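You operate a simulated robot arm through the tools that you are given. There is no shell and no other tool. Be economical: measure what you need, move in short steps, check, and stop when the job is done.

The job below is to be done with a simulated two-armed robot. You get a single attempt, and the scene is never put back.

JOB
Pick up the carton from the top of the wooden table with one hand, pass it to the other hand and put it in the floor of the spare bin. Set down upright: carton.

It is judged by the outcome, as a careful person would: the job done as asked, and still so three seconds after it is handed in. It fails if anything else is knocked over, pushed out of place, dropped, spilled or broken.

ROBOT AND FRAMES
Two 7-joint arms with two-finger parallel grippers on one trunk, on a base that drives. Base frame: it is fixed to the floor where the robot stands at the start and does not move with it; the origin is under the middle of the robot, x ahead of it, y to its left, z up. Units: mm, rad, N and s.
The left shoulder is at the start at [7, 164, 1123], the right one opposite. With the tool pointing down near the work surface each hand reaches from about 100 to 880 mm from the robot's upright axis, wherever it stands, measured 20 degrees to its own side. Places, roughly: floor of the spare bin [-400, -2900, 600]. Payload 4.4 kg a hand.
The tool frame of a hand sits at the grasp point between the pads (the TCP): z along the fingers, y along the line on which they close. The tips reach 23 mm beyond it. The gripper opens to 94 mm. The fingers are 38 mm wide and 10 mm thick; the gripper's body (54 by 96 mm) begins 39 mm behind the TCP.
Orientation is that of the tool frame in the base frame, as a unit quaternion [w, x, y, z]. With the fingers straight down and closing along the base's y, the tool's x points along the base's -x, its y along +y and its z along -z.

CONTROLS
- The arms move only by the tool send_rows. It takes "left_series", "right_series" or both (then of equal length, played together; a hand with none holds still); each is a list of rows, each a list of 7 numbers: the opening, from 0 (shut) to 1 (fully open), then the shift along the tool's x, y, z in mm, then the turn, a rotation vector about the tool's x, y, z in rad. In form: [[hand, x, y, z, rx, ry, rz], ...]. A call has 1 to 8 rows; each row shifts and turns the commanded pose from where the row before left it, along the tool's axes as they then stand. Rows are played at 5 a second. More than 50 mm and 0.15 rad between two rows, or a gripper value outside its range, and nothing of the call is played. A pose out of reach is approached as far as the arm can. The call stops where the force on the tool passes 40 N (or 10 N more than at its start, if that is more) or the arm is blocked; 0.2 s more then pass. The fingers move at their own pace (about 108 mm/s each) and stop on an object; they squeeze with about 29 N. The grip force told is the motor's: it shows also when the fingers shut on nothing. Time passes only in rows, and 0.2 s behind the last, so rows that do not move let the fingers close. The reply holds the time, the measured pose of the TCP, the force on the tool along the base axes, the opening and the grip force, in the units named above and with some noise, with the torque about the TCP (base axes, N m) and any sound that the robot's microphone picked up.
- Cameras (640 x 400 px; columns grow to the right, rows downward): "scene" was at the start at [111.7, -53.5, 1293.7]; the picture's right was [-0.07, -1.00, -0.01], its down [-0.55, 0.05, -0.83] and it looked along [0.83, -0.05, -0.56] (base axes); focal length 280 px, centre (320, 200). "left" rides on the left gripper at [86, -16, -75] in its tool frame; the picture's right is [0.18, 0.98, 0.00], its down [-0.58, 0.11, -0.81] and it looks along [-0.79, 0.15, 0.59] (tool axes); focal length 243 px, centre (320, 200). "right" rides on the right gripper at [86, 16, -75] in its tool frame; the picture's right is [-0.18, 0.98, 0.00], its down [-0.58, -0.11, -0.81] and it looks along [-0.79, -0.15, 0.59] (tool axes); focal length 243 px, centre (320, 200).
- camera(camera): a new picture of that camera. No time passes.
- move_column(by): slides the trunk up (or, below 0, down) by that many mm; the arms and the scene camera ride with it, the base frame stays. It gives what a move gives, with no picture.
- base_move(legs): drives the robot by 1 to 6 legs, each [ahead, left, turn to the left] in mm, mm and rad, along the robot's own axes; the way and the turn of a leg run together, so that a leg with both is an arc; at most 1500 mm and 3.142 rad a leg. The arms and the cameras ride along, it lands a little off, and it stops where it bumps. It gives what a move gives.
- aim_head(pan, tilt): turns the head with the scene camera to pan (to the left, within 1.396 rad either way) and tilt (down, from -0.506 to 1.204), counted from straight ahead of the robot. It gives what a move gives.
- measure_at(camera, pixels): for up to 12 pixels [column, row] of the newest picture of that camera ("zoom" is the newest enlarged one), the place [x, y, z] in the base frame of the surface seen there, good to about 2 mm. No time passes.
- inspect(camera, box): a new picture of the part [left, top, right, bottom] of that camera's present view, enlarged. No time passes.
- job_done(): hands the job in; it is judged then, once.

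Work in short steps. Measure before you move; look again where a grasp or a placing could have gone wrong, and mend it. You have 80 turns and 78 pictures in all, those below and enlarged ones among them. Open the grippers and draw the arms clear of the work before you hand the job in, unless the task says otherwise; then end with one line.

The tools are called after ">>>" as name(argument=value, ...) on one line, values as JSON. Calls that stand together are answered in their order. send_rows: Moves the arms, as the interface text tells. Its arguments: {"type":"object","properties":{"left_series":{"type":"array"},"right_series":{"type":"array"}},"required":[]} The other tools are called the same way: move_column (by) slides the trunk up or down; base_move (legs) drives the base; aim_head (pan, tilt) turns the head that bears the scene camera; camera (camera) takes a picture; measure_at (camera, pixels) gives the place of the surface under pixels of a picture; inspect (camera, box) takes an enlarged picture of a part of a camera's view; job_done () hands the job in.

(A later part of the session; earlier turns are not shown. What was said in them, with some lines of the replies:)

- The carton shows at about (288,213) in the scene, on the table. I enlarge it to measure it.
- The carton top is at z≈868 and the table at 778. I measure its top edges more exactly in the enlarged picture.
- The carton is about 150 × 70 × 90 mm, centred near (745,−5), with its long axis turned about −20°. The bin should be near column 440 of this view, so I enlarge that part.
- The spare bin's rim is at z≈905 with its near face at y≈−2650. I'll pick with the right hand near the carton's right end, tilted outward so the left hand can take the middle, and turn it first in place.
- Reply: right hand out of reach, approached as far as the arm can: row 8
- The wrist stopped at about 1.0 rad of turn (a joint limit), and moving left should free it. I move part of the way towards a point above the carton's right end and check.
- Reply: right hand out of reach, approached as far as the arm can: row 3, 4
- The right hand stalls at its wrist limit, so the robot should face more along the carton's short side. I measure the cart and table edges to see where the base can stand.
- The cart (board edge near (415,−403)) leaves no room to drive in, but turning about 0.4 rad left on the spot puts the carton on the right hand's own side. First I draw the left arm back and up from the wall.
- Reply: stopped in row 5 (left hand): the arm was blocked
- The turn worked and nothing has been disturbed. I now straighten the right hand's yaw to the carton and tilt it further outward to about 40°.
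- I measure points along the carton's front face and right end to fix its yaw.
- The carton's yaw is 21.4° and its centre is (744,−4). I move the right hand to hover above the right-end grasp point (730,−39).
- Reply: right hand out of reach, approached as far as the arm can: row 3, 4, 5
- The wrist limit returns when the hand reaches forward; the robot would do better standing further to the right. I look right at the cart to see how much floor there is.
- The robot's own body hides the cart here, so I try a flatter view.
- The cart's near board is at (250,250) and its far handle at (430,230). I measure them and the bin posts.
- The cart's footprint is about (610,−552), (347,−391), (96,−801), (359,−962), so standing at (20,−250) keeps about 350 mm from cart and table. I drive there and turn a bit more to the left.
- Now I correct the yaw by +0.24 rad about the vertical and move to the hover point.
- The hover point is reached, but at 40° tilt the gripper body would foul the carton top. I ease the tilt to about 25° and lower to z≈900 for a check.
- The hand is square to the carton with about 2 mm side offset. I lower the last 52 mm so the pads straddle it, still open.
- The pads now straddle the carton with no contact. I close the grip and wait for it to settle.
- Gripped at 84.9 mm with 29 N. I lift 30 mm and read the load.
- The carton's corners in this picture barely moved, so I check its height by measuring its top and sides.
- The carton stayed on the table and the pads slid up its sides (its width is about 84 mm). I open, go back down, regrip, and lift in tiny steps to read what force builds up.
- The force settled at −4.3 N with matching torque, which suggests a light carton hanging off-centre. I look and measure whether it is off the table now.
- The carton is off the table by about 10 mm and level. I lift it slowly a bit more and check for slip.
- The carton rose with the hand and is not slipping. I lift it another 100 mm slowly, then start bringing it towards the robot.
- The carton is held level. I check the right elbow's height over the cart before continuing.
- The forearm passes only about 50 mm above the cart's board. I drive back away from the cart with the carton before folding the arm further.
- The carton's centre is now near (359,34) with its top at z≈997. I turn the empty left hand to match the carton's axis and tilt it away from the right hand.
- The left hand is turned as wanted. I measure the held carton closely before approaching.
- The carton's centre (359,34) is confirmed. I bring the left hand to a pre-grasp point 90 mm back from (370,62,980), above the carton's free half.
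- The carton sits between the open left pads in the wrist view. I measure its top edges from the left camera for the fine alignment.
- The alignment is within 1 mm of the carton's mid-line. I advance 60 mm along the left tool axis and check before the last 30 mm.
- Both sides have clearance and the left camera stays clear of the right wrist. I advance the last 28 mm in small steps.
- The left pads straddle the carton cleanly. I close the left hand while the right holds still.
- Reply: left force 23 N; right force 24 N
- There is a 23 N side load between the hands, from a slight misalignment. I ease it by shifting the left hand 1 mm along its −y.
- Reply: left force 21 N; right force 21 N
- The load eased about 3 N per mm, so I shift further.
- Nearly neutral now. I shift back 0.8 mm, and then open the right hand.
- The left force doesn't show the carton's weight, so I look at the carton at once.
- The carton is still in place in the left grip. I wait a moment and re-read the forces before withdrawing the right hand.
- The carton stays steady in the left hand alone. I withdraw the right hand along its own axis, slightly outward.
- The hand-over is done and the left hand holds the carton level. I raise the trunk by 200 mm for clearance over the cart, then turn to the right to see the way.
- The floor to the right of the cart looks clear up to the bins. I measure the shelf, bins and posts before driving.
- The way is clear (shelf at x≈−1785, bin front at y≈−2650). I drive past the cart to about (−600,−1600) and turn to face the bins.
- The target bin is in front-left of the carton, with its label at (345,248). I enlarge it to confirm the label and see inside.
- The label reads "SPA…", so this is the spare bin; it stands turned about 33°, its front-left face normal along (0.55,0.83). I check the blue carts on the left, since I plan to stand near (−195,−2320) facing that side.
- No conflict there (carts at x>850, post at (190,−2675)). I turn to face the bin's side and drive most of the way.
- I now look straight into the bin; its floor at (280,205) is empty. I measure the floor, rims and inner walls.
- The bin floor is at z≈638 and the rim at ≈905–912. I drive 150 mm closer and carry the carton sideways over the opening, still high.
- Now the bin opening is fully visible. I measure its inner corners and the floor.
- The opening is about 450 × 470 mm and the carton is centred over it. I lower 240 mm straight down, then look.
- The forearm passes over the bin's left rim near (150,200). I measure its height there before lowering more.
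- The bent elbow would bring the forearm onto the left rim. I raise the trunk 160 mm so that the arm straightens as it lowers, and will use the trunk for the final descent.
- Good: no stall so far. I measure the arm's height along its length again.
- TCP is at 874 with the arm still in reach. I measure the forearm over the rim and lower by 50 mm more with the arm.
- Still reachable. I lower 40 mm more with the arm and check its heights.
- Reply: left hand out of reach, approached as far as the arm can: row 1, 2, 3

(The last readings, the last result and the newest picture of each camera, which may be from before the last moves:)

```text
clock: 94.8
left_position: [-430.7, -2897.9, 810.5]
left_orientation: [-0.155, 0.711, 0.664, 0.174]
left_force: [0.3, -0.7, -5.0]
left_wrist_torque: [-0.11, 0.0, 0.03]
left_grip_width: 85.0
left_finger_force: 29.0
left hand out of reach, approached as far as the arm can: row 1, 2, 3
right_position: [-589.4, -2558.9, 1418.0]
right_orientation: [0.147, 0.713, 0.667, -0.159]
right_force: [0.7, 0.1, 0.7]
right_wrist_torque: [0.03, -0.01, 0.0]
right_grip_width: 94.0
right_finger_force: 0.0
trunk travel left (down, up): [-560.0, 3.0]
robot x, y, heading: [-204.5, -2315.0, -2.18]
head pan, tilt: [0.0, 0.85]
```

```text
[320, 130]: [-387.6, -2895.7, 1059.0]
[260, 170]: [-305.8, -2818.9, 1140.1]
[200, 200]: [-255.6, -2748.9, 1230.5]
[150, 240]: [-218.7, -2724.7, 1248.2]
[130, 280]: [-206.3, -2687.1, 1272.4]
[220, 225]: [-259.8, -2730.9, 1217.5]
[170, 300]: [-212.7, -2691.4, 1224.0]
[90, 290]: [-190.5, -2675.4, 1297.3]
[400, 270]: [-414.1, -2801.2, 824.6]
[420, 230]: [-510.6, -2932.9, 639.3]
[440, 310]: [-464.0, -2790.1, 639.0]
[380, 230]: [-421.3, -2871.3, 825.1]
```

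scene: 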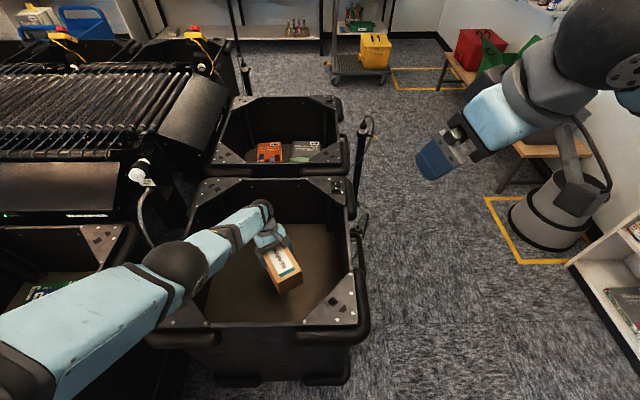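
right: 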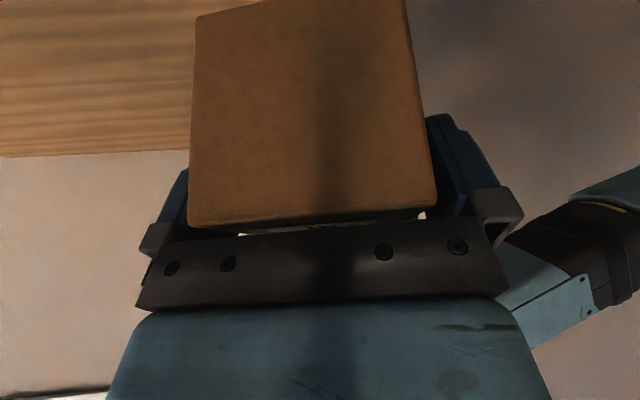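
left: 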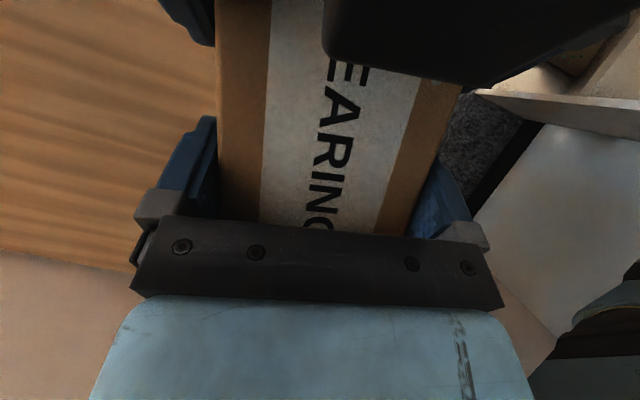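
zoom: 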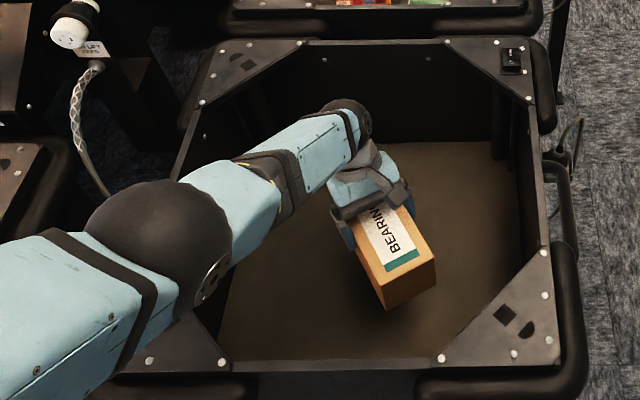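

The arm is now straight, with the elbow near z 1250 and the carton level with its bottom about 96 mm above the floor. I lower the trunk 80 mm.

>>> move_column(by=-80)

>>> inspect(camera="scene", box=[120, 100, 380, 280])

```text
clock: 95.9
left_position: [-429.9, -2897.3, 730.9]
left_orientation: [-0.155, 0.711, 0.663, 0.174]
left_force: [0.0, -0.4, -3.2]
left_wrist_torque: [-0.08, -0.02, 0.01]
left_grip_width: 85.1
left_finger_force: 28.8
right_position: [-587.4, -2558.8, 1338.9]
right_orientation: [0.147, 0.714, 0.666, -0.159]
right_force: [0.3, -0.3, 0.1]
right_wrist_torque: [-0.01, -0.01, 0.02]
right_grip_width: 94.3
right_finger_force: 0.1
trunk travel left (down, up): [-480.0, 83.0]
robot x, y, heading: [-203.2, -2316.3, -2.178]
head pan, tilt: [0.0, 0.85]
```

```text
2.22 times, centred on (250, 190) of scene
```

zoom: 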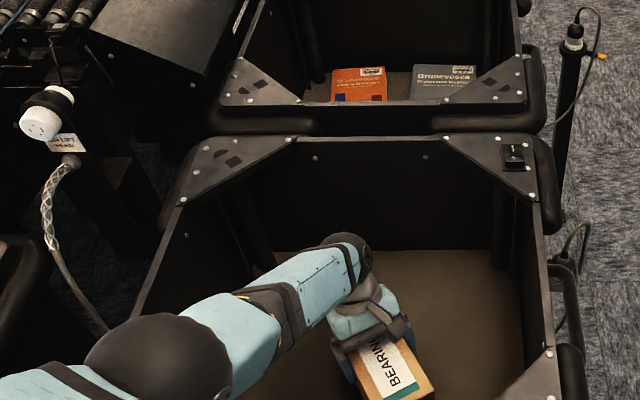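

About 16 mm remain. I lower 12 mm, then a few more until the load comes off.

>>> move_column(by=-12)

>>> move_column(by=-3)

>>> camera(camera="scene")

```text
clock: 96.5
left_position: [-430.5, -2897.2, 718.4]
left_orientation: [-0.155, 0.711, 0.663, 0.174]
left_force: [0.1, 0.4, -4.1]
left_wrist_torque: [-0.11, 0.0, -0.04]
left_grip_width: 84.9
left_finger_force: 29.2
right_position: [-587.9, -2559.5, 1324.8]
right_orientation: [0.147, 0.713, 0.667, -0.159]
right_force: [0.0, -0.1, 0.3]
right_wrist_torque: [0.03, -0.03, 0.03]
right_grip_width: 93.8
right_finger_force: 0.1
trunk travel left (down, up): [-468.0, 95.0]
robot x, y, heading: [-201.5, -2315.6, -2.184]
head pan, tilt: [0.0, 0.85]
```

```text
clock: 97.0
left_position: [-430.7, -2898.1, 714.7]
left_orientation: [-0.155, 0.711, 0.664, 0.174]
left_force: [0.0, -0.1, -3.8]
left_wrist_torque: [-0.13, 0.01, -0.01]
left_grip_width: 84.6
left_finger_force: 29.2
right_position: [-588.9, -2558.3, 1322.7]
right_orientation: [0.147, 0.714, 0.666, -0.16]
right_force: [-0.1, -0.2, -0.5]
right_wrist_torque: [-0.02, -0.03, 0.01]
right_grip_width: 93.7
right_finger_force: 0.1
trunk travel left (down, up): [-465.0, 98.0]
robot x, y, heading: [-201.7, -2317.6, -2.178]
head pan, tilt: [0.0, 0.85]
```

```text
23 pictures are left
```

scene: 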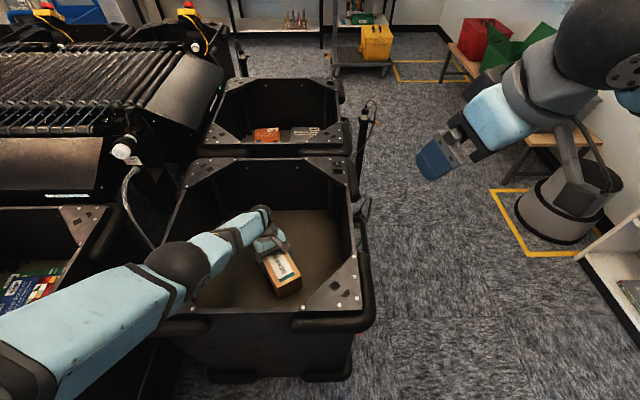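

The weight is still hanging. I measure the carton's top and continue in 2 mm steps.

>>> measure_at(camera="scene", pixels=[[285, 270], [276, 258], [292, 285], [300, 300], [270, 290]])

>>> move_column(by=-2)

>>> move_column(by=-2)

```text
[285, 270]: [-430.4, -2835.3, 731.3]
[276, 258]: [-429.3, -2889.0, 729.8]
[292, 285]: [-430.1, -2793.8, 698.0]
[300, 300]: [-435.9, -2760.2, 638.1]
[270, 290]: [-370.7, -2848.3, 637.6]
```

```text
clock: 97.6
left_position: [-430.9, -2897.3, 713.2]
left_orientation: [-0.154, 0.711, 0.664, 0.174]
left_force: [-0.2, 0.5, -3.7]
left_wrist_torque: [-0.1, 0.04, 0.0]
left_grip_width: 85.0
left_finger_force: 29.5
right_position: [-588.1, -2559.1, 1321.1]
right_orientation: [0.146, 0.714, 0.666, -0.159]
right_force: [-0.5, 0.3, -0.2]
right_wrist_torque: [-0.02, 0.02, 0.02]
right_grip_width: 93.7
right_finger_force: 0.1
trunk travel left (down, up): [-463.0, 100.0]
robot x, y, heading: [-197.5, -2316.0, -2.178]
head pan, tilt: [0.0, 0.85]
```

```text
clock: 98.1
left_position: [-430.0, -2897.6, 711.0]
left_orientation: [-0.154, 0.711, 0.664, 0.173]
left_force: [0.9, -0.7, -0.6]
left_wrist_torque: [0.17, 0.06, -0.06]
left_grip_width: 84.9
left_finger_force: 28.5
right_position: [-588.1, -2558.6, 1318.9]
right_orientation: [0.147, 0.714, 0.666, -0.159]
right_force: [0.7, 0.9, -0.6]
right_wrist_torque: [0.0, -0.04, -0.04]
right_grip_width: 94.1
right_finger_force: 0.1
trunk travel left (down, up): [-461.0, 102.0]
robot x, y, heading: [-202.0, -2310.4, -2.177]
head pan, tilt: [0.0, 0.85]
```

The load has come off: the carton touches the floor. I lower 1 mm more and open the left hand.

>>> move_column(by=-1)

>>> send_rows(left_series=[[0.3, 0, 0, 0, 0, 0, 0], [1, 0, 0, 0, 0, 0, 0], [1, 0, 0, 0, 0, 0, 0], [1, 0, 0, 0, 0, 0, 0]])

>>> camera(camera="left")

```text
clock: 98.6
left_position: [-431.2, -2897.5, 711.8]
left_orientation: [-0.155, 0.711, 0.663, 0.174]
left_force: [0.9, -0.8, 0.0]
left_wrist_torque: [0.24, 0.19, 0.0]
left_grip_width: 84.8
left_finger_force: 29.0
right_position: [-587.3, -2558.9, 1320.1]
right_orientation: [0.147, 0.714, 0.666, -0.159]
right_force: [0.1, -0.3, -0.4]
right_wrist_torque: [-0.03, -0.01, -0.02]
right_grip_width: 93.9
right_finger_force: 0.0
trunk travel left (down, up): [-460.0, 103.0]
robot x, y, heading: [-199.1, -2315.7, -2.181]
head pan, tilt: [0.0, 0.85]
```

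```text
clock: 99.6
left_position: [-430.9, -2898.2, 711.0]
left_orientation: [-0.155, 0.711, 0.664, 0.173]
left_force: [0.1, -0.4, -0.5]
left_wrist_torque: [-0.01, 0.0, 0.03]
left_grip_width: 94.2
left_finger_force: 0.1
right_position: [-587.8, -2558.4, 1317.4]
right_orientation: [0.147, 0.713, 0.666, -0.159]
right_force: [-0.2, 0.7, -0.4]
right_wrist_torque: [0.01, -0.04, 0.0]
right_grip_width: 94.0
right_finger_force: 0.0
trunk travel left (down, up): [-460.0, 103.0]
robot x, y, heading: [-202.3, -2314.9, -2.18]
head pan, tilt: [0.0, 0.85]
```

```text
22 pictures are left
```

left: 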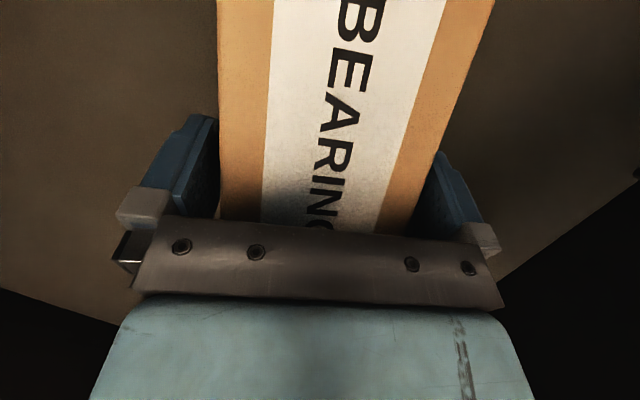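

The carton is free with both pads open. I raise the trunk the full 100 mm to lift the hand straight off, then check.

>>> move_column(by=20)

>>> move_column(by=80)

>>> camera(camera="scene")

```text
clock: 100.3
left_position: [-430.2, -2896.7, 729.8]
left_orientation: [-0.154, 0.711, 0.664, 0.173]
left_force: [-1.3, 0.3, -0.2]
left_wrist_torque: [0.01, -0.03, 0.02]
left_grip_width: 94.0
left_finger_force: 0.0
right_position: [-589.0, -2558.8, 1338.7]
right_orientation: [0.147, 0.714, 0.666, -0.159]
right_force: [0.0, -0.4, 0.7]
right_wrist_torque: [0.01, -0.05, 0.02]
right_grip_width: 93.8
right_finger_force: 0.0
trunk travel left (down, up): [-480.0, 83.0]
robot x, y, heading: [-200.9, -2314.5, -2.18]
head pan, tilt: [0.0, 0.85]
```

```text
clock: 101.4
left_position: [-431.3, -2897.2, 811.3]
left_orientation: [-0.154, 0.711, 0.663, 0.174]
left_force: [1.5, -0.2, 0.1]
left_wrist_torque: [-0.04, 0.01, 0.0]
left_grip_width: 94.1
left_finger_force: 0.1
right_position: [-587.6, -2557.6, 1417.8]
right_orientation: [0.147, 0.713, 0.666, -0.159]
right_force: [1.0, -0.9, 0.4]
right_wrist_torque: [0.01, -0.02, -0.05]
right_grip_width: 94.2
right_finger_force: 0.1
trunk travel left (down, up): [-560.0, 3.0]
robot x, y, heading: [-202.6, -2314.8, -2.178]
head pan, tilt: [0.0, 0.85]
```

```text
21 pictures are left
```

scene: 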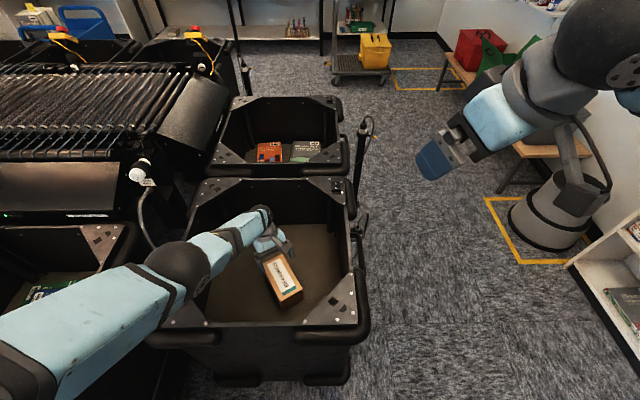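

The carton stands upright on the bin floor. I raise the left hand out of the bin along the same way it went in.

>>> send_rows(left_series=[[1, 9, 0.2, -17.9, 0, 0, 0], [1, 18, 0.5, -35.7, 0, 0, 0], [1, 18, 0.5, -35.7, 0, 0, 0], [1, 18, 0.5, -35.7, 0, 0, 0], [1, 18, 0.5, -35.7, 0, 0, 0], [1, 18, 0.5, -35.7, 0, 0, 0], [1, 18, 0.5, -35.7, 0, 0, 0], [1, 18, 0.5, -35.7, 0, 0, 0]])

>>> base_move(legs=[[-450, 0, 0]])

>>> camera(camera="scene")

```text
clock: 103.2
left_position: [-431.9, -2895.6, 1111.1]
left_orientation: [-0.155, 0.71, 0.664, 0.175]
left_force: [-0.1, 0.1, 0.3]
left_wrist_torque: [0.0, 0.0, 0.01]
left_grip_width: 94.0
left_finger_force: 0.1
right_position: [-588.7, -2557.0, 1417.7]
right_orientation: [0.146, 0.714, 0.666, -0.16]
right_force: [-0.8, -0.3, -0.2]
right_wrist_torque: [0.0, 0.05, -0.01]
right_grip_width: 94.2
right_finger_force: 0.1
trunk travel left (down, up): [-560.0, 3.0]
robot x, y, heading: [-202.0, -2314.3, -2.182]
head pan, tilt: [0.0, 0.85]
```

```text
clock: 105.9
left_position: [-176.5, -2534.8, 1109.7]
left_orientation: [-0.154, 0.71, 0.665, 0.174]
left_force: [-0.6, 0.7, -0.2]
left_wrist_torque: [0.01, 0.01, -0.03]
left_grip_width: 94.0
left_finger_force: 0.0
right_position: [-334.3, -2195.6, 1417.6]
right_orientation: [0.146, 0.713, 0.667, -0.158]
right_force: [0.6, -0.1, 0.6]
right_wrist_torque: [0.02, -0.01, -0.02]
right_grip_width: 94.0
right_finger_force: 0.1
trunk travel left (down, up): [-560.0, 3.0]
robot x, y, heading: [51.9, -1951.2, -2.174]
head pan, tilt: [0.0, 0.85]
```

```text
20 pictures are left
```

scene: 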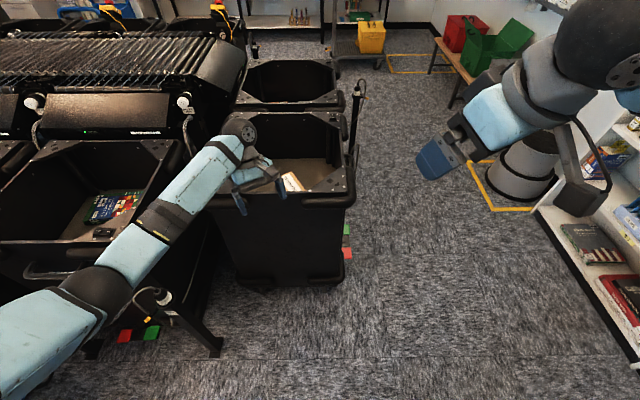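

Both arms are clear. I check the carton once more in an enlarged view.

>>> inspect(camera="scene", box=[220, 100, 380, 200])

>>> measure_at(camera="scene", pixels=[[291, 181], [295, 185], [310, 180], [320, 170]])

```text
4.00 times, centred on (300, 150) of scene
```

zoom: 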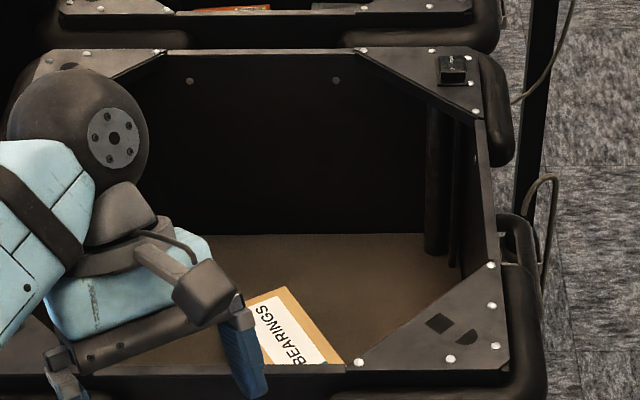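

```text
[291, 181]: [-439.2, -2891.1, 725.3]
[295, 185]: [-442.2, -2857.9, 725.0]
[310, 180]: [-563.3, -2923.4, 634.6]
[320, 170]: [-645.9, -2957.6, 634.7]
```

The carton's top is level at z≈725, 90 mm above the floor of the bin. Both hands are open and clear, so I hand the job in.

>>> job_done()

```text
The job is handed in.
```

The carton was picked up with the right hand, passed to the left, and now stands upright on the floor of the spare bin, with both hands open and clear. On the first lift the carton slipped on the table and had to be regripped. The left arm was also blocked once early on, probably against the wall, but I saw nothing knocked over or moved.
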